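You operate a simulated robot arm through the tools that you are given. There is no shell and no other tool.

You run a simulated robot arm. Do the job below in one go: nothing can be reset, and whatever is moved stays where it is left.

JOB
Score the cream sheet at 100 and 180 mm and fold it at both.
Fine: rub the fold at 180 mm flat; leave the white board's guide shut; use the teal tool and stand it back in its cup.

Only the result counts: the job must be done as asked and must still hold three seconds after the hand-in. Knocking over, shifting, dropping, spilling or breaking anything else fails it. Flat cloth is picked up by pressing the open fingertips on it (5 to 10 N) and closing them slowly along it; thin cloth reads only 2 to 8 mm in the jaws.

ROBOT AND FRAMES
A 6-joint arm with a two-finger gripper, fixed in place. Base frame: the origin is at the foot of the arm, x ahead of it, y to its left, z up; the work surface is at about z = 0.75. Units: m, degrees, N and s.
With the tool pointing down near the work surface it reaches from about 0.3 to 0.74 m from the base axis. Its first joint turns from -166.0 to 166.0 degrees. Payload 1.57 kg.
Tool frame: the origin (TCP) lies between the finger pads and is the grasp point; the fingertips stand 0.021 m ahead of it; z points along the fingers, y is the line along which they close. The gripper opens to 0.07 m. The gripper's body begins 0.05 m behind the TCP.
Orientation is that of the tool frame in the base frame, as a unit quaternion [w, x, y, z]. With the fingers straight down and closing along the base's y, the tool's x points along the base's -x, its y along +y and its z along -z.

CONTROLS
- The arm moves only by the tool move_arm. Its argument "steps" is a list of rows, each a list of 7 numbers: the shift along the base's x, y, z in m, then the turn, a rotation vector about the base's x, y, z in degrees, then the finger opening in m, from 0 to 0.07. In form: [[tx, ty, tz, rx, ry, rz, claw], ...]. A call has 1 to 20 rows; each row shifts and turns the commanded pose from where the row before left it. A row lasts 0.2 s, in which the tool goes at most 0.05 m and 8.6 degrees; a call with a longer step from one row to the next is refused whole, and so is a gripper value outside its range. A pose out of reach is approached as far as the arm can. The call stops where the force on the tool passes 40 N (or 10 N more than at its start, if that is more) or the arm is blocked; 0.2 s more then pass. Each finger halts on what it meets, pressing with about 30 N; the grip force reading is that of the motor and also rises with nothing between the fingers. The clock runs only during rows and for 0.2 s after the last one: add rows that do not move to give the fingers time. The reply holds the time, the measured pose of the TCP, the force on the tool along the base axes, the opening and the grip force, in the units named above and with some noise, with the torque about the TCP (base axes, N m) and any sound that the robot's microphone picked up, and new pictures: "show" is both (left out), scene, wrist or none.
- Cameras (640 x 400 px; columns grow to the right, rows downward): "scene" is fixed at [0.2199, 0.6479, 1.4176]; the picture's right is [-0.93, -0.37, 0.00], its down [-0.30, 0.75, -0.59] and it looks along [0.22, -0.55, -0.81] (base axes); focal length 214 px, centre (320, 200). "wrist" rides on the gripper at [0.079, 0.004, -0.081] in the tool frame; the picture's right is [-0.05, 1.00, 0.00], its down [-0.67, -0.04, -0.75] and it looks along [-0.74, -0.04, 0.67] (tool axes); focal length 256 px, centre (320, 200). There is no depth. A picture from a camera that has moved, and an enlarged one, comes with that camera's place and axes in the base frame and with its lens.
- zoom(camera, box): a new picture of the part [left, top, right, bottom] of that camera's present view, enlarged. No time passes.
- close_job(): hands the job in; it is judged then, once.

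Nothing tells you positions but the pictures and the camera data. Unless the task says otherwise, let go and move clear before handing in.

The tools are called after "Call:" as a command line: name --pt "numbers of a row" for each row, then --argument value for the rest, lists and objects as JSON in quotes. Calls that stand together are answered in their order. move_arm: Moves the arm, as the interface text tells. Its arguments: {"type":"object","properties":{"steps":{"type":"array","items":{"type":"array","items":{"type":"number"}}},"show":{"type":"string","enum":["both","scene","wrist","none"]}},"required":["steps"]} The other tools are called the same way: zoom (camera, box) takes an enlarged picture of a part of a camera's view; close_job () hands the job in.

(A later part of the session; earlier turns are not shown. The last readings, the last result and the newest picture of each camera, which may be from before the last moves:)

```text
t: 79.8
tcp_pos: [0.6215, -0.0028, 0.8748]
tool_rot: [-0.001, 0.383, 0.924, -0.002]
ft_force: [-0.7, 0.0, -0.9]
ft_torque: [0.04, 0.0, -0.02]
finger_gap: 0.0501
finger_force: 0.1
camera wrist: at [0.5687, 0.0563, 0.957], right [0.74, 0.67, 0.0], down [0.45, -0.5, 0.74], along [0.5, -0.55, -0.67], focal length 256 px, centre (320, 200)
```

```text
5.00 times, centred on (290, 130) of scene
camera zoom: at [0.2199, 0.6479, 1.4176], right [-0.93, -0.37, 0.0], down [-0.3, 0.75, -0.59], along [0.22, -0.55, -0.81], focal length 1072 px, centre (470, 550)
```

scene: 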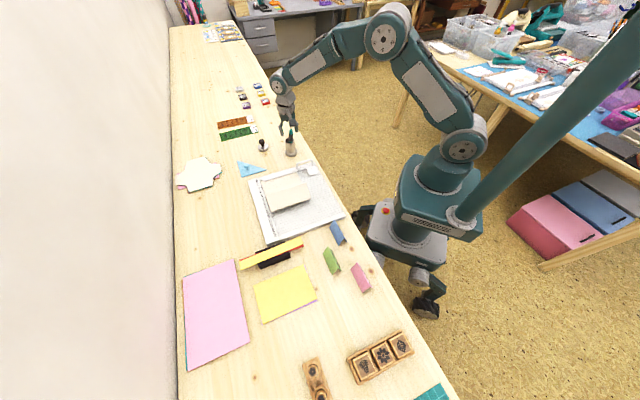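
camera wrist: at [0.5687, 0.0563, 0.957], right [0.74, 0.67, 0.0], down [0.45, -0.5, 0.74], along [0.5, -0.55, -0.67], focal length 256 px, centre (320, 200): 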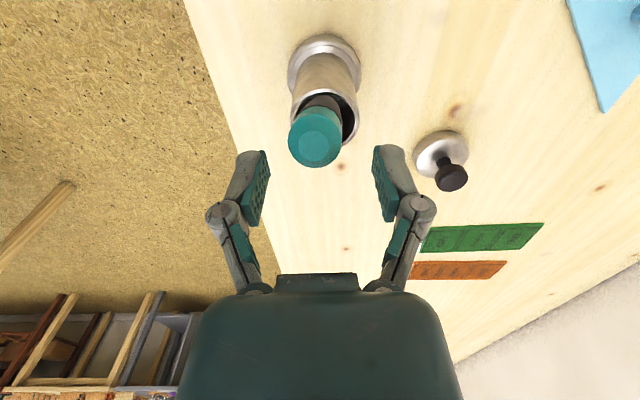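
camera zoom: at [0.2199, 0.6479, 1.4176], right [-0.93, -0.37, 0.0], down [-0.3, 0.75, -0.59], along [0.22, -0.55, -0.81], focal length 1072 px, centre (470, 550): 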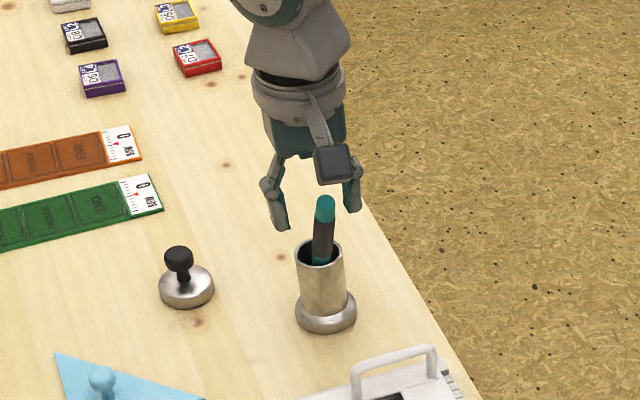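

The stylus still stands in the cup, leaning toward the board. I'll rise, tilt the gripper 17° to match, and line up above it.

Call:
move_arm --pt "0 0 0.03 0 0 0 0.05" --pt "0 0 0.03 0 0 0 0.05" --pt "0 0 0.03 0 0 0 0.05" --pt "-0.0106 0.0118 0.002 -4.007 -4.007 0 0.06" --pt "-0.0106 0.0118 0.002 -4.007 -4.007 0 0.065" --pt "-0.0107 0.0119 0.002 -4.007 -4.007 0 0.07" --pt "0 0 0 0 0 0 0.07" --show "both"

Call:
zoom --camera "wrist" --box '[240, 0, 400, 180]'

Call:
zoom --camera "scene" --box '[250, 90, 330, 170]'

```text
t: 81.4
tcp_pos: [0.5895, 0.0323, 0.9702]
tool_rot: [0.137, 0.378, 0.914, -0.058]
ft_force: [0.5, 0.8, -0.5]
ft_torque: [-0.01, 0.01, 0.01]
finger_gap: 0.0699
finger_force: 0.1
camera wrist: at [0.5219, 0.1064, 1.0264], right [0.74, 0.67, 0.01], down [0.27, -0.32, 0.91], along [0.61, -0.67, -0.42], focal length 256 px, centre (320, 200)
```

scene: 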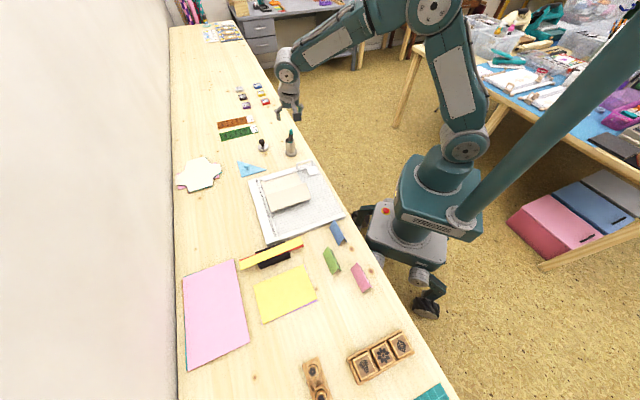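
wrist: 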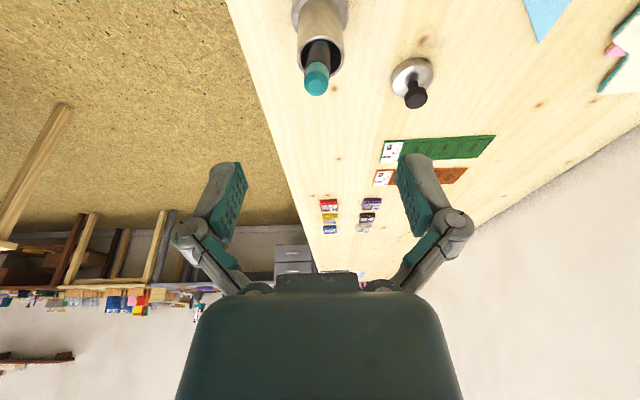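

```text
2.22 times, centred on (320, 90) of wrist
camera zoom: at [0.5219, 0.1064, 1.0264], right [0.74, 0.67, 0.01], down [0.27, -0.32, 0.91], along [0.61, -0.67, -0.42], focal length 569 px, centre (320, 444)
```

zoom: 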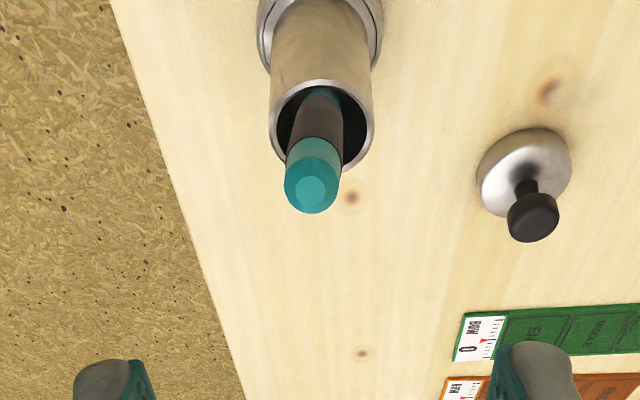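

```text
5.00 times, centred on (290, 130) of scene
camera zoom: at [0.2199, 0.6479, 1.4176], right [-0.93, -0.37, 0.0], down [-0.3, 0.75, -0.59], along [0.22, -0.55, -0.81], focal length 1072 px, centre (470, 550)
```

zoom: 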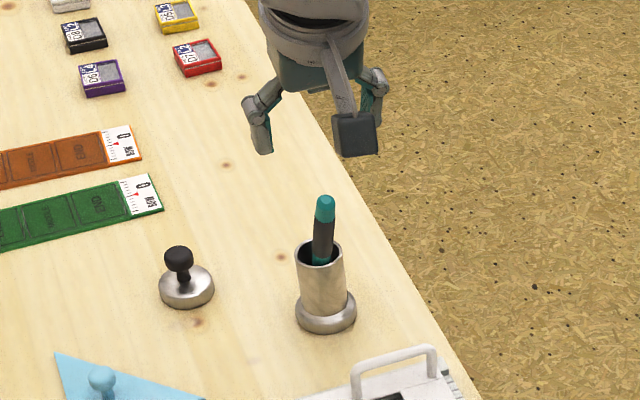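

From this view the stylus leans about 20° toward the board side, with its top near z = 0.91. I'll tilt to 20° and line the tool axis up with the stylus from about 80 mm back.

Call:
move_arm --pt "-0.0046 0.0038 -0.0125 -1.06 -1.06 0 0.07" --pt "-0.0045 0.0038 -0.0125 -1.06 -1.06 0 0.07" --pt "0 0 0 0 0 0 0.07" --show "wrist"

Call:
zoom --camera "wrist" --box '[240, 0, 400, 180]'

```text
t: 82.2
tcp_pos: [0.58, 0.0413, 0.9462]
tool_rot: [0.16, 0.377, 0.91, -0.067]
ft_force: [1.3, 0.2, -0.2]
ft_torque: [-0.02, -0.04, 0.02]
finger_gap: 0.0698
finger_force: 0.1
camera wrist: at [0.511, 0.1159, 0.996], right [0.74, 0.67, 0.02], down [0.24, -0.29, 0.93], along [0.63, -0.68, -0.37], focal length 256 px, centre (320, 200)
```

wrist: 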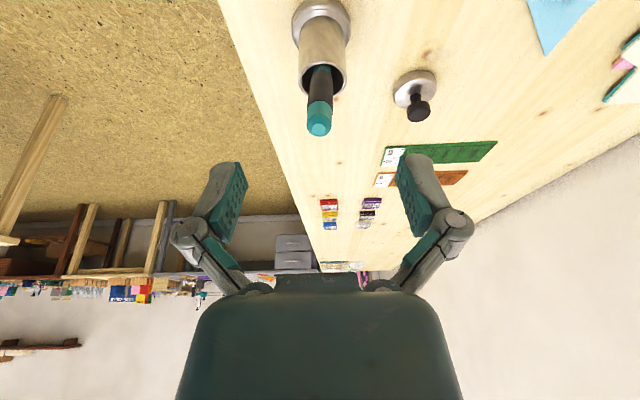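

```text
2.22 times, centred on (320, 90) of wrist
camera zoom: at [0.511, 0.1159, 0.996], right [0.74, 0.67, 0.02], down [0.24, -0.29, 0.93], along [0.63, -0.68, -0.37], focal length 569 px, centre (320, 444)
```

zoom: 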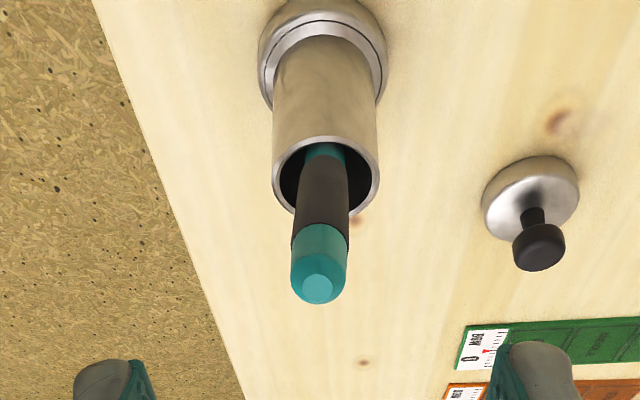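

The stylus lies along the tool axis in this view. I'll advance 50 mm along the axis and re-check.

Call:
move_arm --pt "0.004 -0.004 -0.0157 0 0 0 0.07" --pt "0.004 -0.004 -0.0157 0 0 0 0.07" --pt "0.0041 -0.0041 -0.0156 0 0 0 0.07" --pt "0 0 0 0 0 0 0.07" --show "wrist"

Call:
zoom --camera "scene" --box '[250, 90, 330, 170]'

```text
t: 83.2
tcp_pos: [0.5922, 0.0281, 0.8981]
tool_rot: [0.16, 0.377, 0.91, -0.067]
ft_force: [-0.2, 0.9, -0.6]
ft_torque: [0.02, -0.04, -0.02]
finger_gap: 0.07
finger_force: 0.0
camera wrist: at [0.5235, 0.1037, 0.9488], right [0.74, 0.67, 0.02], down [0.24, -0.29, 0.93], along [0.63, -0.68, -0.37], focal length 256 px, centre (320, 200)
```

wrist: 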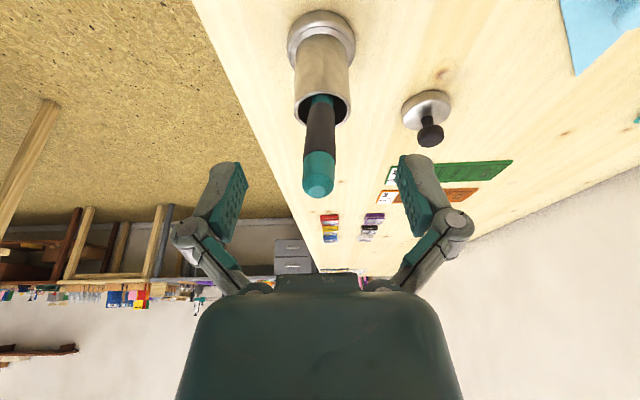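

```text
5.00 times, centred on (290, 130) of scene
camera zoom: at [0.2199, 0.6479, 1.4176], right [-0.93, -0.37, 0.0], down [-0.3, 0.75, -0.59], along [0.22, -0.55, -0.81], focal length 1072 px, centre (470, 550)
```

zoom: 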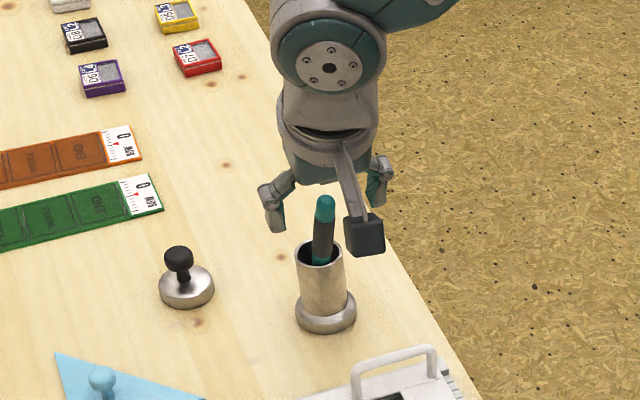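

Call:
zoom --camera "wrist" --box '[270, 80, 370, 210]'

```text
3.08 times, centred on (320, 145) of wrist
camera zoom: at [0.5235, 0.1037, 0.9488], right [0.74, 0.67, 0.02], down [0.24, -0.29, 0.93], along [0.63, -0.68, -0.37], focal length 788 px, centre (320, 369)
```

zoom: 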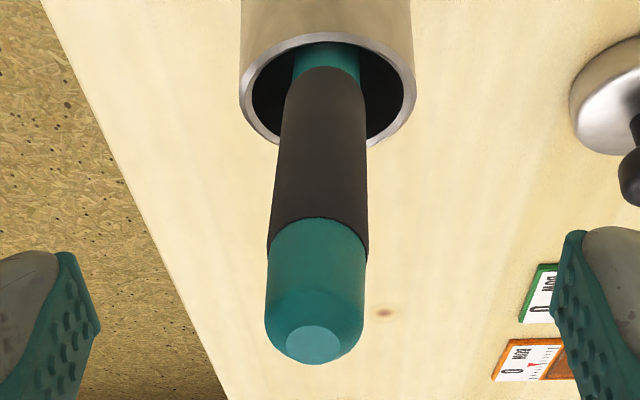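

Combining both views, the stylus is about 6 mm off the tool axis on the far side from the camera, with its top level with the TCP. I'll correct for that while advancing 42 mm.

Call:
move_arm --pt "0.0034 -0.0034 0.0014 0 0 0 0.07" --pt "0.00335 -0.00335 -0.0128 0 0 0 0.07" --pt "0.00335 -0.00335 -0.0128 0 0 0 0.07" --pt "0 0 0 0 0 0 0.07" --show "wrist"

Call:
zoom --camera "wrist" --box '[240, 60, 400, 270]'

Call:
zoom --camera "scene" --box '[250, 90, 330, 170]'

```text
t: 84.2
tcp_pos: [0.6026, 0.0191, 0.8747]
tool_rot: [0.161, 0.377, 0.909, -0.068]
ft_force: [-0.5, -0.2, -0.7]
ft_torque: [-0.01, -0.04, -0.01]
finger_gap: 0.07
finger_force: 0.0
camera wrist: at [0.5334, 0.0939, 0.9248], right [0.74, 0.67, 0.02], down [0.24, -0.29, 0.93], along [0.63, -0.68, -0.37], focal length 256 px, centre (320, 200)
```

wrist: 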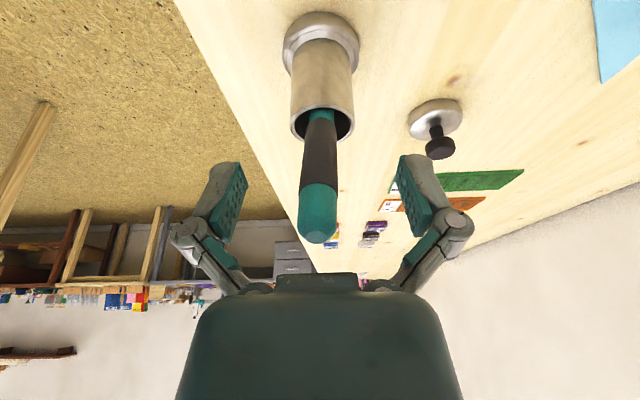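

```text
1.90 times, centred on (320, 165) of wrist
camera zoom: at [0.5334, 0.0939, 0.9248], right [0.74, 0.67, 0.02], down [0.24, -0.29, 0.93], along [0.63, -0.68, -0.37], focal length 488 px, centre (320, 267)
```

zoom: 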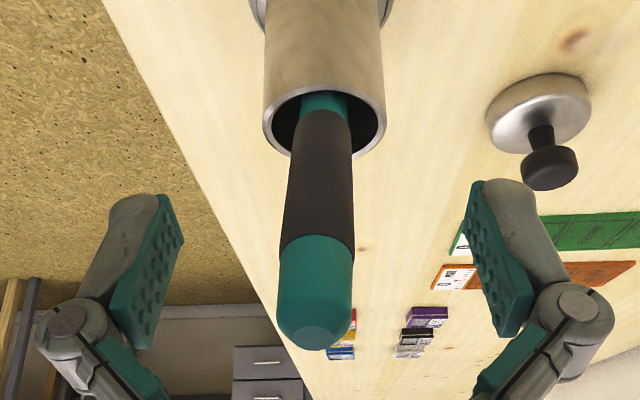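

```text
5.00 times, centred on (290, 130) of scene
camera zoom: at [0.2199, 0.6479, 1.4176], right [-0.93, -0.37, 0.0], down [-0.3, 0.75, -0.59], along [0.22, -0.55, -0.81], focal length 1072 px, centre (470, 550)
```

zoom: 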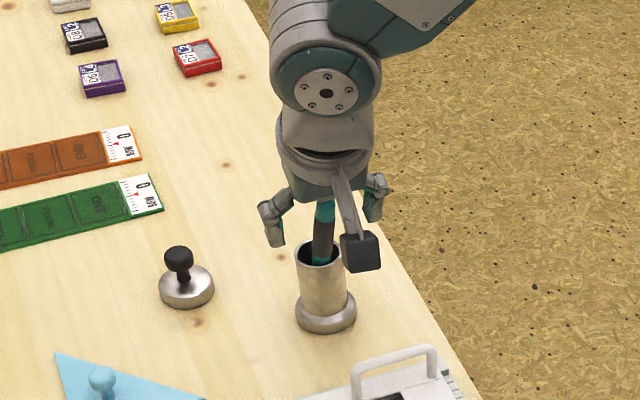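

The stylus is now right on the tool axis. Advancing the last 15 mm and closing slowly.

Call:
move_arm --pt "0.0018 -0.0018 -0.007 0 0 0 0.07" --pt "0.0018 -0.0018 -0.007 0 0 0 0.07" --pt "0 0 0 0 0 0 0.055" --pt "0 0 0 0 0 0 0.04" --pt "0 0 0 0 0 0 0.03" --pt "0 0 0 0 0 0 0.024" --pt "0 0 0 0 0 0 0.02" --pt "0 0 0 0 0 0 0.017" --pt "0 0 0 0 0 0 0.014" --pt "0 0 0 0 0 0 0.008" --pt "0 0 0 0 0 0 0.0" --pt "0 0 0 0 0 0 0.0" --show "both"

Call:
zoom --camera "wrist" --box '[240, 60, 400, 270]'

Call:
zoom --camera "scene" --box '[250, 90, 330, 170]'

```text
t: 86.8
tcp_pos: [0.6061, 0.0162, 0.8601]
tool_rot: [0.16, 0.376, 0.91, -0.067]
ft_force: [0.2, 0.5, -0.4]
ft_torque: [-0.01, -0.05, 0.02]
finger_gap: 0.0153
finger_force: 30.3
camera wrist: at [0.5375, 0.0904, 0.9109], right [0.74, 0.67, 0.02], down [0.24, -0.29, 0.93], along [0.63, -0.68, -0.37], focal length 256 px, centre (320, 200)
```

scene: 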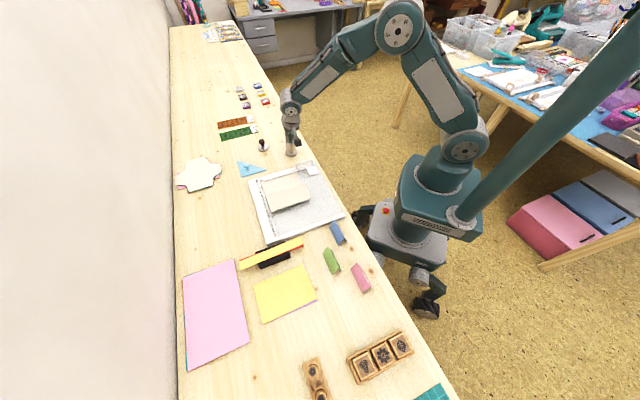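
wrist: 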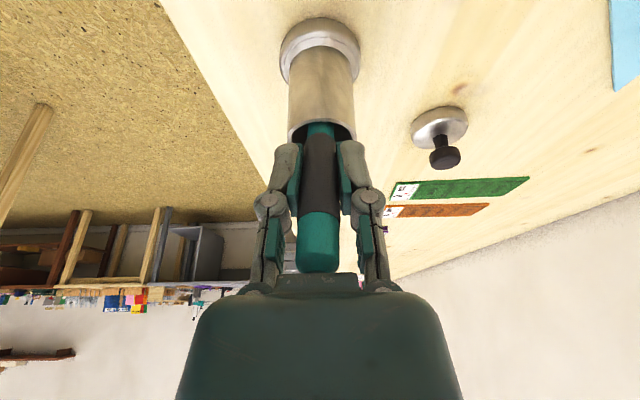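

```text
1.90 times, centred on (320, 165) of wrist
camera zoom: at [0.5375, 0.0904, 0.9109], right [0.74, 0.67, 0.02], down [0.24, -0.29, 0.93], along [0.63, -0.68, -0.37], focal length 488 px, centre (320, 267)
```

zoom: 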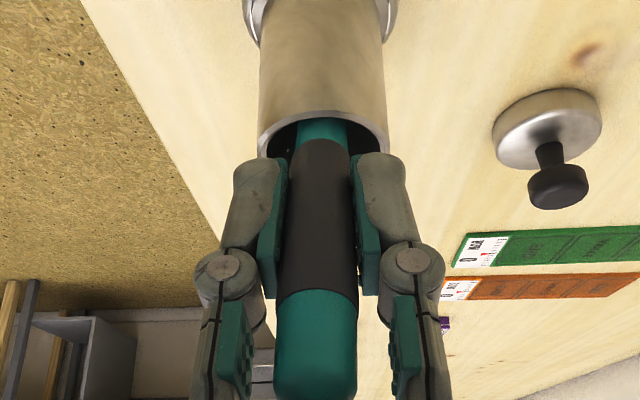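

```text
5.00 times, centred on (290, 130) of scene
camera zoom: at [0.2199, 0.6479, 1.4176], right [-0.93, -0.37, 0.0], down [-0.3, 0.75, -0.59], along [0.22, -0.55, -0.81], focal length 1072 px, centre (470, 550)
```

zoom: 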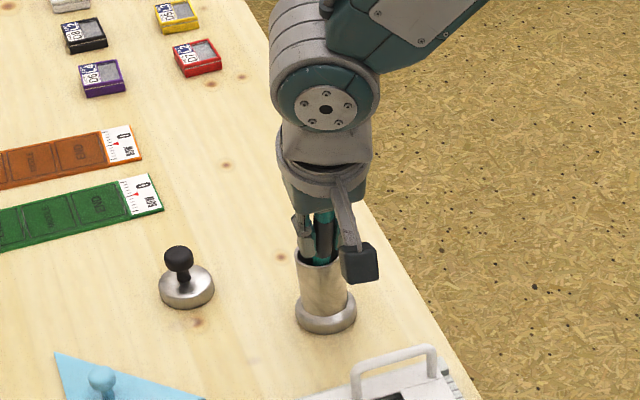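

The stylus is gripped along its axis (gap 15.3 mm). I'll draw it out of the cup along its lean, then bring the tool upright.

Call:
move_arm --pt "-0.00485 0.00482 0.0188 0 0 0 0" --pt "-0.00485 0.00482 0.0188 0 0 0 0" --pt "-0.00485 0.00482 0.0188 0 0 0 0" --pt "-0.00485 0.00482 0.0188 0 0 0 0" --pt "-0.00485 0.00482 0.0188 0 0 0 0" --pt "-0.00485 0.00482 0.0188 0 0 0 0" --pt "0 0 0 0 0 0 0" --show "both"

Call:
zoom --camera "scene" --box '[250, 80, 330, 170]'

```text
t: 88.4
tcp_pos: [0.5771, 0.0443, 0.9743]
tool_rot: [0.16, 0.377, 0.91, -0.068]
ft_force: [-0.3, -0.4, 0.1]
ft_torque: [-0.03, -0.02, -0.04]
finger_gap: 0.0155
finger_force: 29.5
camera wrist: at [0.5081, 0.119, 1.0239], right [0.74, 0.67, 0.02], down [0.24, -0.29, 0.93], along [0.63, -0.68, -0.37], focal length 256 px, centre (320, 200)
```

scene: 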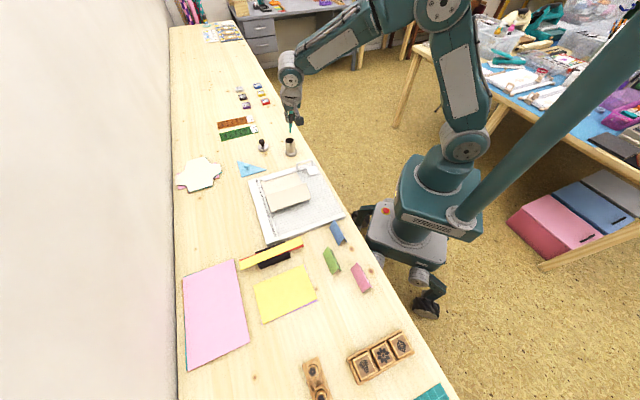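
wrist: 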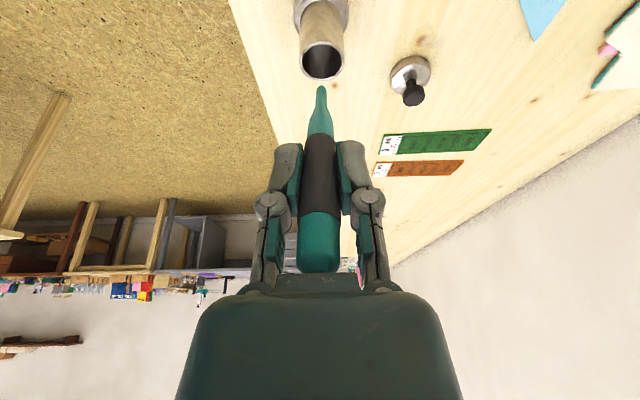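

```text
4.44 times, centred on (290, 125) of scene
camera zoom: at [0.2199, 0.6479, 1.4176], right [-0.93, -0.37, 0.0], down [-0.3, 0.75, -0.59], along [0.22, -0.55, -0.81], focal length 953 px, centre (453, 533)
```

zoom: 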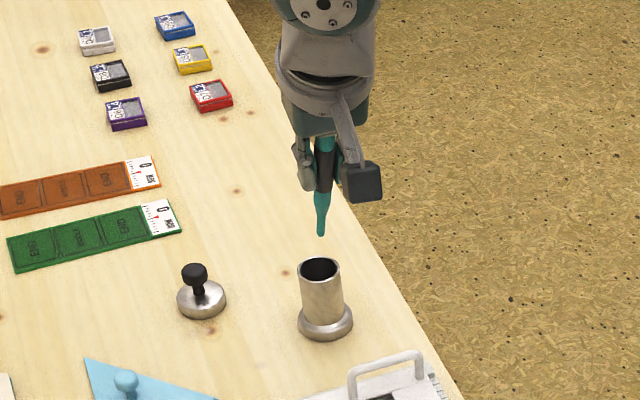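

The stylus is out and the cup hasn't moved. I'll bring the tool upright and hover over the folded flap to plan the rub.

Call:
move_arm --pt "-0.0144 0.03499 0 4.71 4.71 0 0" --pt "-0.0144 0.03499 0 4.71 4.71 0 0" --pt "-0.0144 0.03499 0 4.71 4.71 0 0" --pt "-0.0144 0.03499 0 0 0 0 0" --pt "-0.0144 0.03499 0 0 0 0 0" --pt "-0.0144 0.03499 0 0 0 0 0" --pt "-0.0144 0.03499 0 0 0 0 0" --pt "0 0 0 0 0 0 0" --show "both"

Call:
zoom --camera "wrist" --box '[160, 0, 480, 200]'

Call:
zoom --camera "scene" --box '[245, 150, 335, 235]'

```text
t: 90.2
tcp_pos: [0.4755, 0.2888, 0.9729]
tool_rot: [-0.002, 0.383, 0.924, -0.001]
ft_force: [0.4, 0.8, -0.4]
ft_torque: [0.0, 0.01, -0.04]
finger_gap: 0.0155
finger_force: 29.9
camera wrist: at [0.424, 0.3474, 1.0562], right [0.74, 0.67, 0.0], down [0.45, -0.5, 0.75], along [0.5, -0.56, -0.67], focal length 256 px, centre (320, 200)
```

scene: 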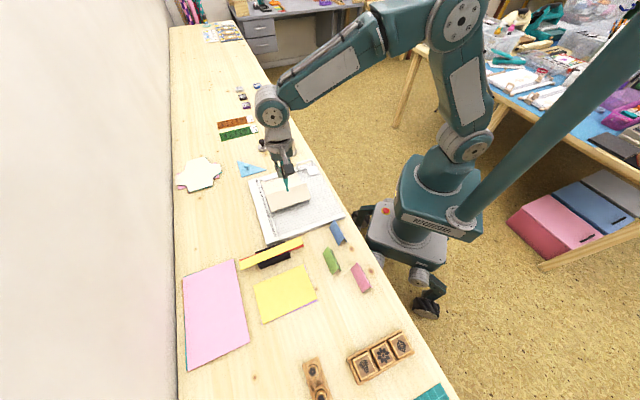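
wrist: 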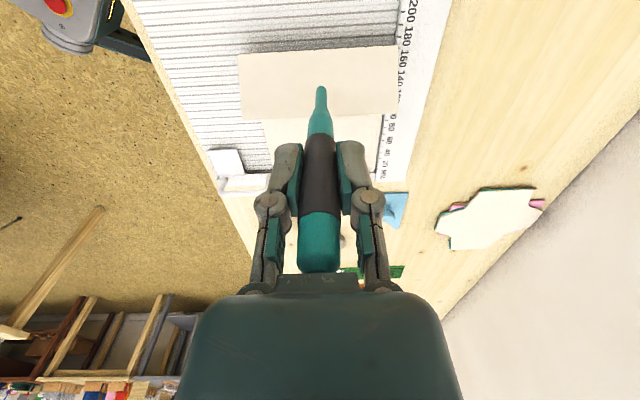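

```text
2.00 times, centred on (320, 100) of wrist
camera zoom: at [0.424, 0.3474, 1.0562], right [0.74, 0.67, 0.0], down [0.45, -0.5, 0.75], along [0.5, -0.56, -0.67], focal length 512 px, centre (320, 400)
```

zoom: 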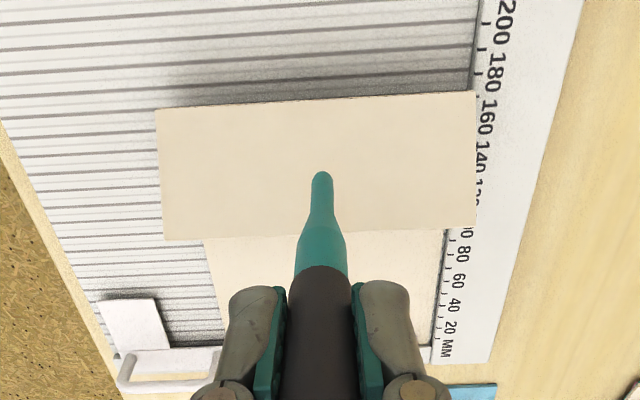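

```text
4.71 times, centred on (290, 192) of scene
camera zoom: at [0.2199, 0.6479, 1.4176], right [-0.93, -0.37, 0.0], down [-0.3, 0.75, -0.59], along [0.22, -0.55, -0.81], focal length 1009 px, centre (461, 235)
```

zoom: 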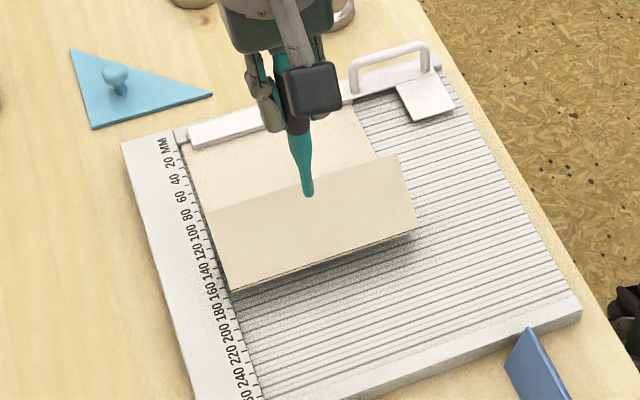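

The flap has sprung back: the fold is near 123°, with the middle panel up 16°. I'll press the flap down with the stylus tip at about 155 mm first, then slide to the fold and rub along it.

Call:
move_arm --pt "0.0078 -0.0078 -0.01 0 0 0 0" --pt "0.0078 -0.0077 -0.01 0 0 0 0" --pt "0 0 -0.015 0 0 0 0" --pt "0 0 -0.015 0 0 0 0" --pt "0 0 -0.005 0 0 0 0" --pt "0 0 -0.005 0 0 0 0" --pt "0 0 -0.005 0 0 0 0" --pt "0 0 0 0 0 0 0" --show "both"

Call:
zoom --camera "scene" --box '[245, 150, 335, 235]'

Call:
zoom --camera "wrist" --box '[160, 0, 480, 200]'

```text
t: 92.0
tcp_pos: [0.4922, 0.2723, 0.9087]
tool_rot: [0.0, 0.383, 0.924, -0.001]
ft_force: [-0.5, -0.1, -1.9]
ft_torque: [0.04, -0.03, 0.03]
finger_gap: 0.0157
finger_force: 29.8
camera wrist: at [0.4388, 0.3319, 0.9907], right [0.74, 0.67, 0.0], down [0.45, -0.49, 0.75], along [0.5, -0.56, -0.67], focal length 256 px, centre (320, 200)
```

scene: 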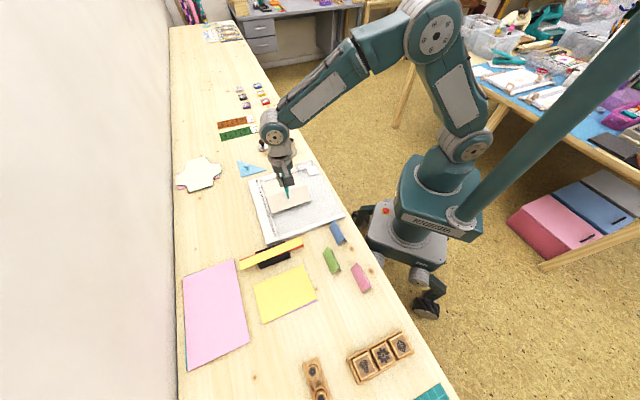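
wrist: 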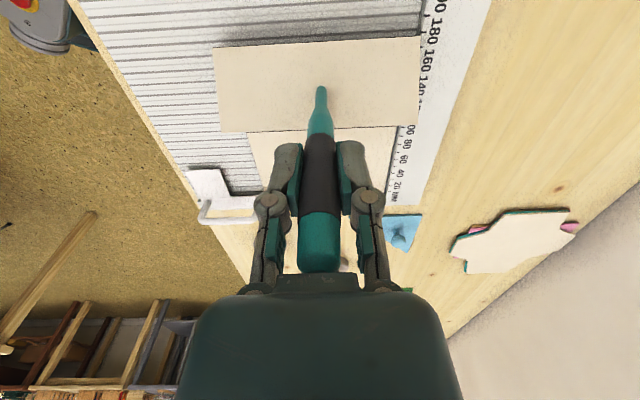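

```text
4.71 times, centred on (290, 192) of scene
camera zoom: at [0.2199, 0.6479, 1.4176], right [-0.93, -0.37, 0.0], down [-0.3, 0.75, -0.59], along [0.22, -0.55, -0.81], focal length 1009 px, centre (461, 235)
```

zoom: 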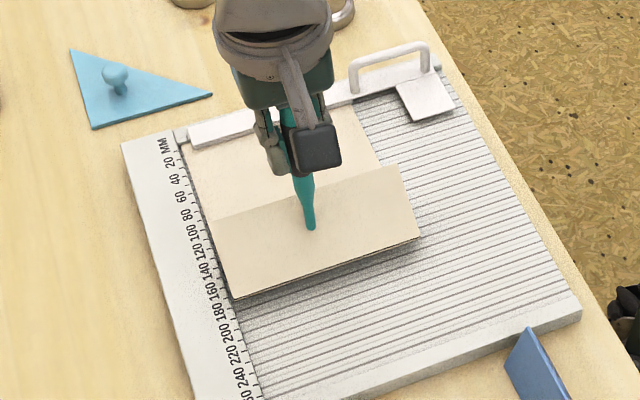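

```text
2.00 times, centred on (320, 100) of wrist
camera zoom: at [0.4388, 0.3319, 0.9907], right [0.74, 0.67, 0.0], down [0.45, -0.49, 0.75], along [0.5, -0.56, -0.67], focal length 512 px, centre (320, 400)
```

zoom: 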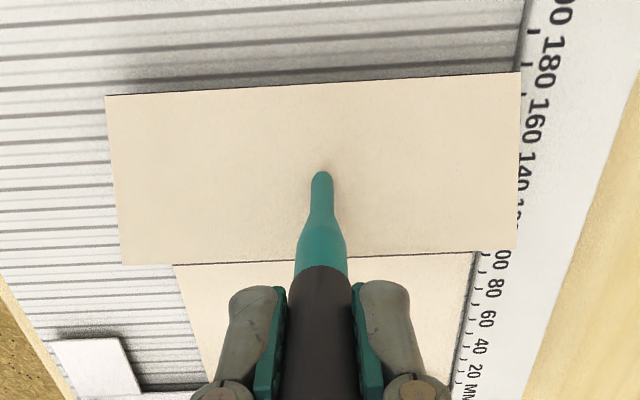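

The tip is on the flap with almost no force yet. Pressing further down in small steps.

Call:
move_arm --pt "0 0 -0.005 0 0 0 0" --pt "0 0 -0.005 0 0 0 0" --pt "0 0 -0.005 0 0 0 0" --pt "0 0 -0.004 0 0 0 0" --pt "0 0 0 0 0 0 0" --show "none"

Call:
zoom --camera "scene" --box '[245, 150, 335, 235]'

Call:
zoom --camera "wrist" --box '[160, 0, 480, 200]'

```text
t: 93.2
tcp_pos: [0.4895, 0.2731, 0.8897]
tool_rot: [-0.001, 0.383, 0.924, -0.001]
ft_force: [1.3, -0.2, 0.6]
ft_torque: [0.0, -0.01, -0.01]
finger_gap: 0.0155
finger_force: 29.7
```

```text
4.71 times, centred on (290, 192) of scene
camera zoom: at [0.2199, 0.6479, 1.4176], right [-0.93, -0.37, 0.0], down [-0.3, 0.75, -0.59], along [0.22, -0.55, -0.81], focal length 1009 px, centre (461, 235)
```

zoom: 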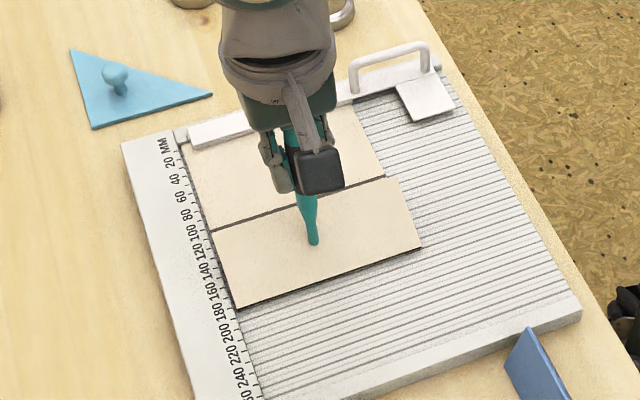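

```text
2.00 times, centred on (320, 100) of wrist
camera zoom: at [0.4386, 0.3324, 0.9717], right [0.74, 0.67, 0.0], down [0.45, -0.49, 0.75], along [0.5, -0.56, -0.67], focal length 512 px, centre (320, 400)
```

zoom: 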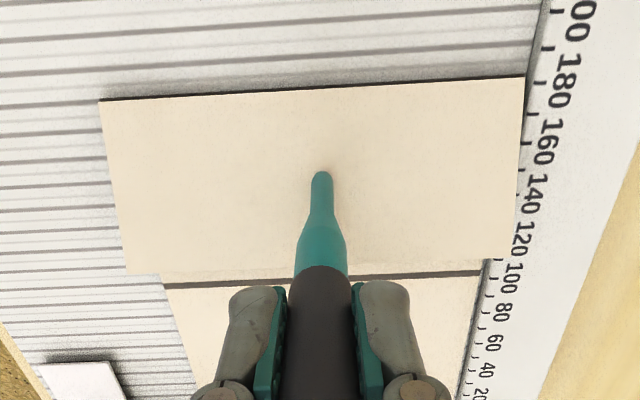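

Call:
move_arm --pt "0 0 -0.004 0 0 0 0" --pt "0 0 -0.003 0 0 0 0" --pt "0 0 -0.002 0 0 0 0" --pt "0 0 0 0 0 0 0" --show "none"

Call:
move_arm --pt "0 0 -0.0015 0 0 0 0" --pt "0 0 0 0 0 0 0" --show "none"

Call:
move_arm --pt "0 0 -0.0015 0 0 0 0" --pt "0 0 0 0 0 0 0" --show "none"

```text
t: 94.2
tcp_pos: [0.4919, 0.2728, 0.8799]
tool_rot: [0.0, 0.382, 0.924, 0.0]
ft_force: [0.0, -0.1, -0.6]
ft_torque: [-0.02, -0.03, -0.01]
finger_gap: 0.0154
finger_force: 30.5
```

```text
t: 94.8
tcp_pos: [0.4914, 0.2723, 0.8789]
tool_rot: [0.0, 0.383, 0.924, 0.0]
ft_force: [0.3, -0.7, 0.7]
ft_torque: [-0.02, -0.02, 0.01]
finger_gap: 0.0155
finger_force: 30.2
```

```text
t: 95.4
tcp_pos: [0.4911, 0.2726, 0.8776]
tool_rot: [-0.001, 0.383, 0.924, -0.001]
ft_force: [-0.1, -0.3, 0.0]
ft_torque: [-0.02, -0.01, 0.0]
finger_gap: 0.0152
finger_force: 30.0
```

Call:
zoom --camera "scene" --box '[255, 170, 325, 225]'

Call:
zoom --camera "wrist" --box '[160, 0, 480, 200]'

```text
7.27 times, centred on (290, 198) of scene
camera zoom: at [0.2199, 0.6479, 1.4176], right [-0.93, -0.37, 0.0], down [-0.3, 0.75, -0.59], along [0.22, -0.55, -0.81], focal length 1560 px, centre (538, 218)
```

zoom: 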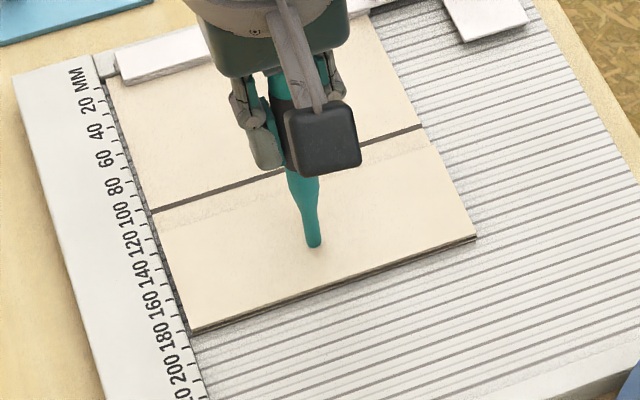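

```text
2.00 times, centred on (320, 100) of wrist
camera zoom: at [0.4388, 0.332, 0.9594], right [0.74, 0.67, 0.0], down [0.45, -0.49, 0.75], along [0.5, -0.56, -0.67], focal length 512 px, centre (320, 400)
```

zoom: 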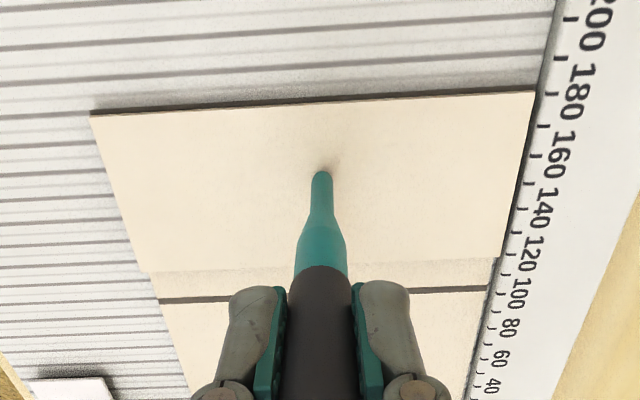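

Call:
move_arm --pt "0 0 -0.001 0 0 0 0" --pt "0 0 -0.001 0 0 0 0" --pt "0 0 0 0 0 0 0" --show "none"

Call:
move_arm --pt "0 0 -0.001 0 0 0 0" --pt "0 0 0 0 0 0 0" --show "none"

Call:
move_arm --pt "0 0 -0.001 0 0 0 0" --pt "0 0 0 0 0 0 0" --show "none"

```text
t: 96.2
tcp_pos: [0.4923, 0.2734, 0.8762]
tool_rot: [0.0, 0.383, 0.924, -0.001]
ft_force: [-0.5, -1.1, 1.6]
ft_torque: [-0.05, -0.04, 0.03]
finger_gap: 0.0157
finger_force: 30.2
```

```text
t: 96.8
tcp_pos: [0.4908, 0.2749, 0.8759]
tool_rot: [0.001, 0.383, 0.924, 0.0]
ft_force: [0.0, -0.6, 9.4]
ft_torque: [0.0, -0.01, 0.03]
finger_gap: 0.0151
finger_force: 30.6
```

```text
t: 97.4
tcp_pos: [0.4916, 0.2735, 0.8748]
tool_rot: [0.001, 0.383, 0.924, -0.001]
ft_force: [0.7, -0.9, 18.0]
ft_torque: [-0.13, -0.13, 0.01]
finger_gap: 0.0154
finger_force: 29.7
```

Flat now, at 18 N. I'll ease off to about 4 N and slide toward the fold.

Call:
move_arm --pt "0 0 0.0017 0 0 0 0" --pt "-0.0036 0.0035 0 0 0 0 0" --pt "-0.0035 0.0035 0 0 0 0 0" --pt "-0.0036 0.0035 0 0 0 0 0" --pt "0 0 0 0 0 0 0" --show "none"

Call:
zoom --camera "wrist" --box '[240, 30, 400, 130]'

Call:
zoom --camera "scene" --box '[255, 170, 325, 225]'

```text
t: 98.6
tcp_pos: [0.4803, 0.2834, 0.8765]
tool_rot: [-0.001, 0.382, 0.924, -0.001]
ft_force: [0.2, -0.6, 3.4]
ft_torque: [-0.07, -0.09, 0.01]
finger_gap: 0.0155
finger_force: 29.9
```

```text
4.00 times, centred on (320, 80) of wrist
camera zoom: at [0.4276, 0.3429, 0.9569], right [0.74, 0.67, 0.0], down [0.45, -0.49, 0.75], along [0.5, -0.56, -0.67], focal length 1024 px, centre (320, 680)
```

zoom: 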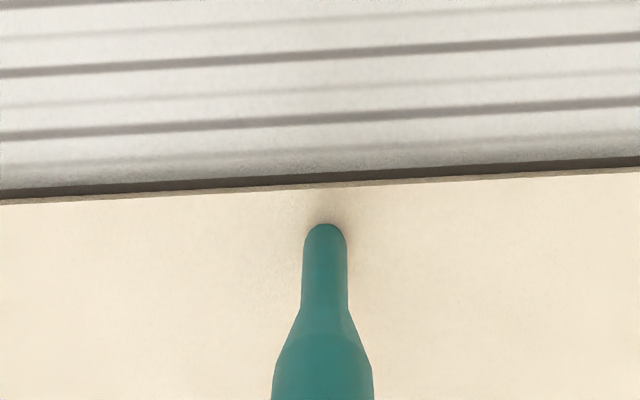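

```text
7.27 times, centred on (290, 198) of scene
camera zoom: at [0.2199, 0.6479, 1.4176], right [-0.93, -0.37, 0.0], down [-0.3, 0.75, -0.59], along [0.22, -0.55, -0.81], focal length 1560 px, centre (538, 218)
```

zoom: 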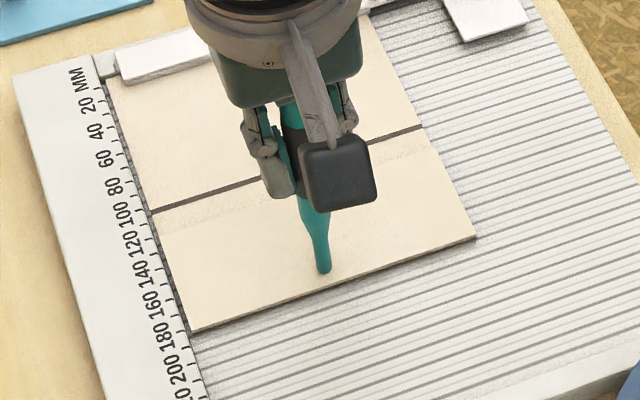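

The tip is about 9 mm inside the fold. I'll move 6 mm closer, press to about 9 N, and rub along the fold toward the ruler.

Call:
move_arm --pt "-0.0021 0.0021 0 0 0 0 0" --pt "-0.0021 0.0021 0 0 0 0 0" --pt "0 0 -0.0006 0 0 0 0" --pt "0 0 0 0 0 0 0" --show "none"

Call:
zoom --camera "wrist" --box '[240, 30, 400, 130]'

```text
t: 99.6
tcp_pos: [0.4767, 0.2885, 0.8751]
tool_rot: [0.0, 0.382, 0.924, -0.001]
ft_force: [0.3, -0.6, 3.7]
ft_torque: [0.02, -0.04, 0.04]
finger_gap: 0.0154
finger_force: 29.6
```

```text
4.00 times, centred on (320, 80) of wrist
camera zoom: at [0.4235, 0.3471, 0.9567], right [0.74, 0.67, 0.0], down [0.45, -0.5, 0.75], along [0.5, -0.56, -0.67], focal length 1024 px, centre (320, 680)
```

zoom: 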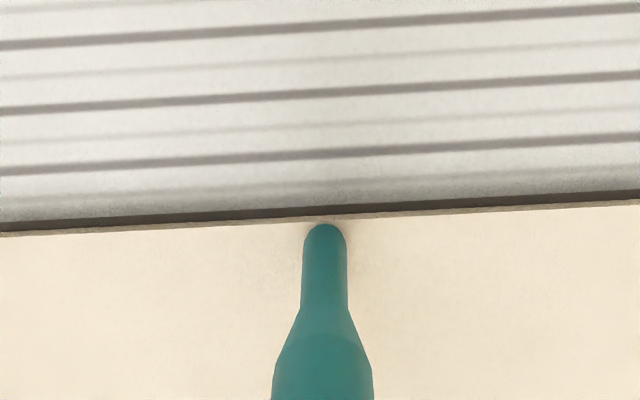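

The tip is now about 3.5 mm inside the fold edge. Pressing to about 8 N and rubbing toward the ruler.

Call:
move_arm --pt "0 0 -0.0006 0 0 0 0" --pt "0.00354 0.00354 0 0 0 0 0" --pt "0.00354 0.00354 0 0 0 0 0" --pt "0.00354 0.00354 0 0 0 0 0" --pt "0.00354 0.00354 0 0 0 0 0" --pt "0.00354 0.00354 0 0 0 0 0" --pt "0.00354 0.00354 0 0 0 0 0" --show "none"

Call:
zoom --camera "wrist" --box '[240, 30, 400, 130]'

```text
t: 101.2
tcp_pos: [0.4974, 0.3093, 0.8736]
tool_rot: [0.0, 0.383, 0.924, -0.001]
ft_force: [-1.1, -1.7, 7.6]
ft_torque: [-0.21, 0.13, -0.01]
finger_gap: 0.0156
finger_force: 30.5
```

```text
4.00 times, centred on (320, 80) of wrist
camera zoom: at [0.4447, 0.368, 0.9563], right [0.74, 0.67, 0.0], down [0.45, -0.49, 0.75], along [0.5, -0.56, -0.67], focal length 1024 px, centre (320, 680)
```

zoom: 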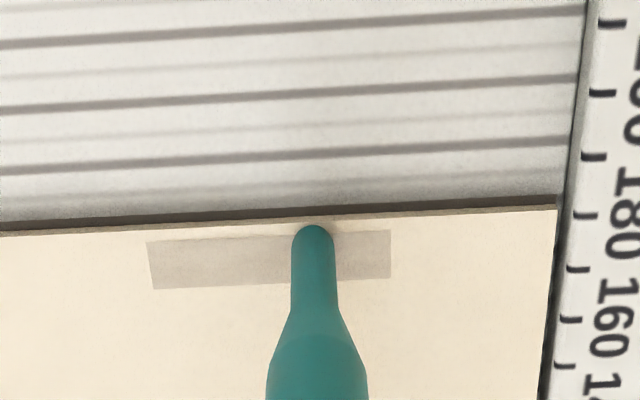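

A rub band is appearing along the fold, so this is working. Continuing to the ruler end.

Call:
move_arm --pt "0.00354 0.00354 0 0 0 0 0" --pt "0.00354 0.00354 0 0 0 0 0" --pt "0.00354 0.00354 0 0 0 0 0" --pt "0.00354 0.00354 0 0 0 0 0" --pt "0.00354 0.00354 0 0 0 0 0" --pt "0.00354 0.00354 0 0 0 0 0" --pt "0.00354 0.00354 0 0 0 0 0" --pt "0.0028 0.0028 0 0 0 0 0" --show "none"

Call:
zoom --camera "wrist" --box '[240, 30, 400, 130]'

Call:
zoom --camera "scene" --box '[255, 170, 325, 225]'

```text
t: 103.0
tcp_pos: [0.525, 0.3362, 0.8732]
tool_rot: [-0.001, 0.383, 0.924, -0.001]
ft_force: [-1.9, -1.6, 8.6]
ft_torque: [-0.24, 0.18, -0.03]
finger_gap: 0.0155
finger_force: 30.0
```

```text
4.00 times, centred on (320, 80) of wrist
camera zoom: at [0.4722, 0.3953, 0.9561], right [0.74, 0.67, 0.0], down [0.45, -0.49, 0.75], along [0.5, -0.56, -0.67], focal length 1024 px, centre (320, 680)
```

zoom: 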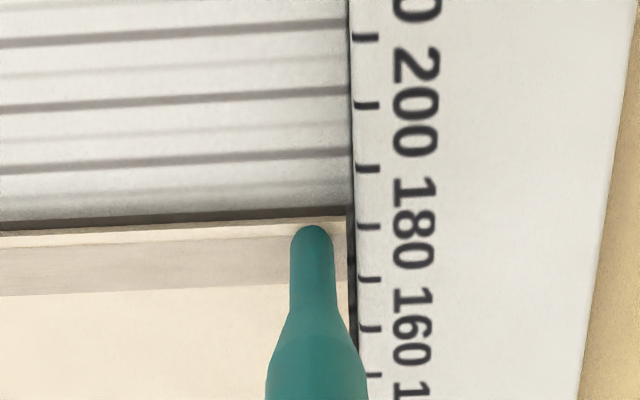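

```text
7.27 times, centred on (290, 198) of scene
camera zoom: at [0.2199, 0.6479, 1.4176], right [-0.93, -0.37, 0.0], down [-0.3, 0.75, -0.59], along [0.22, -0.55, -0.81], focal length 1560 px, centre (538, 218)
```

zoom: 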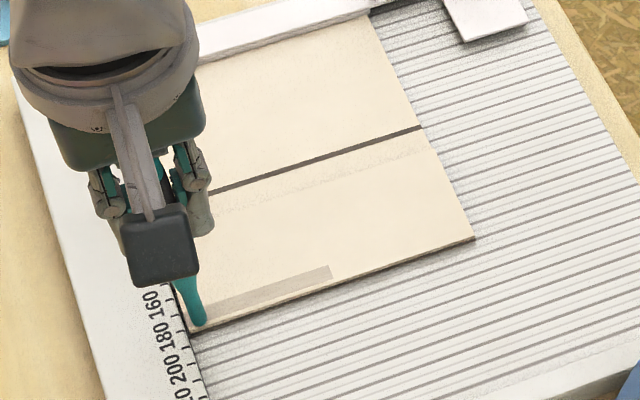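

The band reaches the ruler end. Now rubbing the other way, across to the outer edge.

Call:
move_arm --pt "-0.00354 -0.00354 0 0 0 0 0" --pt "-0.00354 -0.00354 0 0 0 0 0" --pt "-0.00354 -0.00354 0 0 0 0 0" --pt "-0.00354 -0.00354 0 0 0 0 0" --pt "-0.00354 -0.00354 0 0 0 0 0" --pt "-0.00354 -0.00354 0 0 0 0 0" --pt "-0.00354 -0.00354 0 0 0 0 0" --pt "-0.00354 -0.00354 0 0 0 0 0" --pt "-0.00354 -0.00354 0 0 0 0 0" --pt "-0.00354 -0.00354 0 0 0 0 0" --show "none"

Call:
move_arm --pt "-0.00354 -0.00354 0 0 0 0 0" --pt "-0.00354 -0.00354 0 0 0 0 0" --pt "-0.00354 -0.00354 0 0 0 0 0" --pt "-0.00354 -0.00354 0 0 0 0 0" --pt "-0.00354 -0.00354 0 0 0 0 0" --pt "-0.00354 -0.00354 0 0 0 0 0" --pt "-0.00354 -0.00354 0 0 0 0 0" --pt "-0.00354 -0.00354 0 0 0 0 0" --show "none"

Call:
zoom --camera "wrist" --box '[240, 30, 400, 130]'

Call:
zoom --camera "scene" --box '[255, 170, 325, 225]'

```text
t: 105.2
tcp_pos: [0.4904, 0.3015, 0.8742]
tool_rot: [-0.001, 0.383, 0.924, -0.001]
ft_force: [1.1, 0.6, 3.5]
ft_torque: [0.09, -0.1, -0.01]
finger_gap: 0.0156
finger_force: 29.6
```

```text
t: 107.0
tcp_pos: [0.4606, 0.2728, 0.8742]
tool_rot: [-0.001, 0.384, 0.924, -0.001]
ft_force: [1.0, 2.1, 4.6]
ft_torque: [0.07, -0.06, 0.01]
finger_gap: 0.0154
finger_force: 30.2
```

```text
4.00 times, centred on (320, 80) of wrist
camera zoom: at [0.4086, 0.3318, 0.956], right [0.74, 0.67, 0.0], down [0.45, -0.49, 0.75], along [0.5, -0.56, -0.67], focal length 1024 px, centre (320, 680)
```

zoom: 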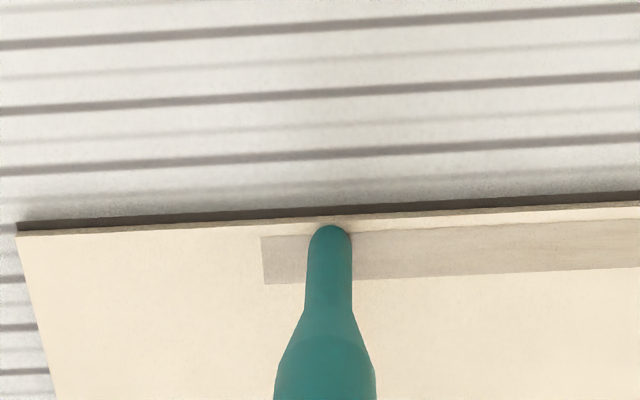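

```text
7.27 times, centred on (290, 198) of scene
camera zoom: at [0.2199, 0.6479, 1.4176], right [-0.93, -0.37, 0.0], down [-0.3, 0.75, -0.59], along [0.22, -0.55, -0.81], focal length 1560 px, centre (538, 218)
```

zoom: 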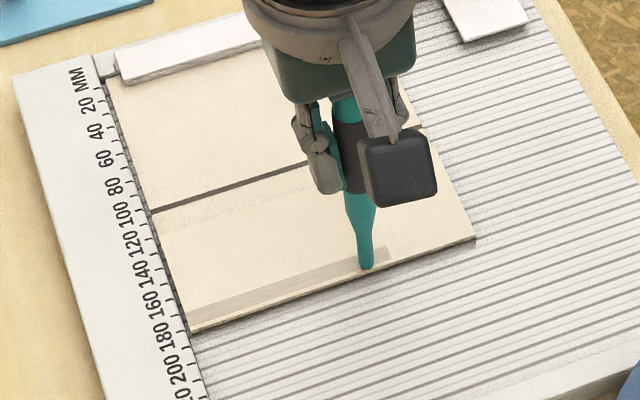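

Call:
move_arm --pt "-0.00354 -0.00354 -0.0003 0 0 0 0" --pt "-0.00354 -0.00354 0 0 0 0 0" --pt "-0.00354 -0.00354 0 0 0 0 0" --pt "-0.00354 -0.00354 0 0 0 0 0" --pt "-0.00354 -0.00354 0 0 0 0 0" --pt "-0.00354 -0.00354 0 0 0 0 0" --pt "-0.00354 -0.00354 0 0 0 0 0" --pt "-0.00354 -0.00354 0 0 0 0 0" --pt "-0.00354 -0.00354 0 0 0 0 0" --pt "-0.00354 -0.00354 0 0 0 0 0" --show "none"

Call:
zoom --camera "wrist" --box '[240, 30, 400, 130]'

Call:
zoom --camera "scene" --box '[255, 170, 325, 225]'

```text
t: 109.2
tcp_pos: [0.4274, 0.2375, 0.8745]
tool_rot: [0.0, 0.383, 0.924, -0.001]
ft_force: [0.9, 0.3, 3.1]
ft_torque: [0.1, -0.12, -0.02]
finger_gap: 0.0155
finger_force: 30.3
```

```text
4.00 times, centred on (320, 80) of wrist
camera zoom: at [0.3741, 0.2967, 0.956], right [0.74, 0.67, 0.0], down [0.45, -0.49, 0.75], along [0.5, -0.55, -0.67], focal length 1024 px, centre (320, 680)
```

zoom: 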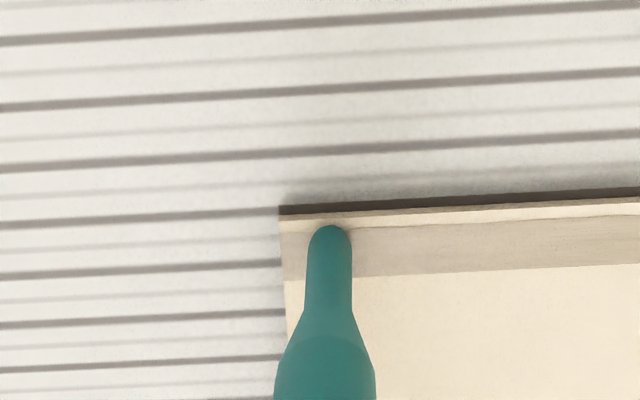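

```text
7.27 times, centred on (290, 198) of scene
camera zoom: at [0.2199, 0.6479, 1.4176], right [-0.93, -0.37, 0.0], down [-0.3, 0.75, -0.59], along [0.22, -0.55, -0.81], focal length 1560 px, centre (538, 218)
```

zoom: 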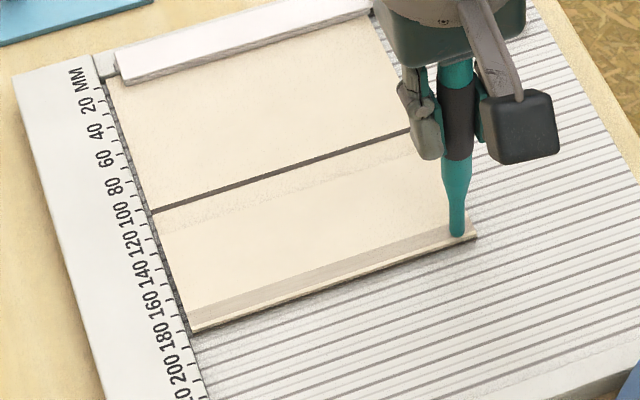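

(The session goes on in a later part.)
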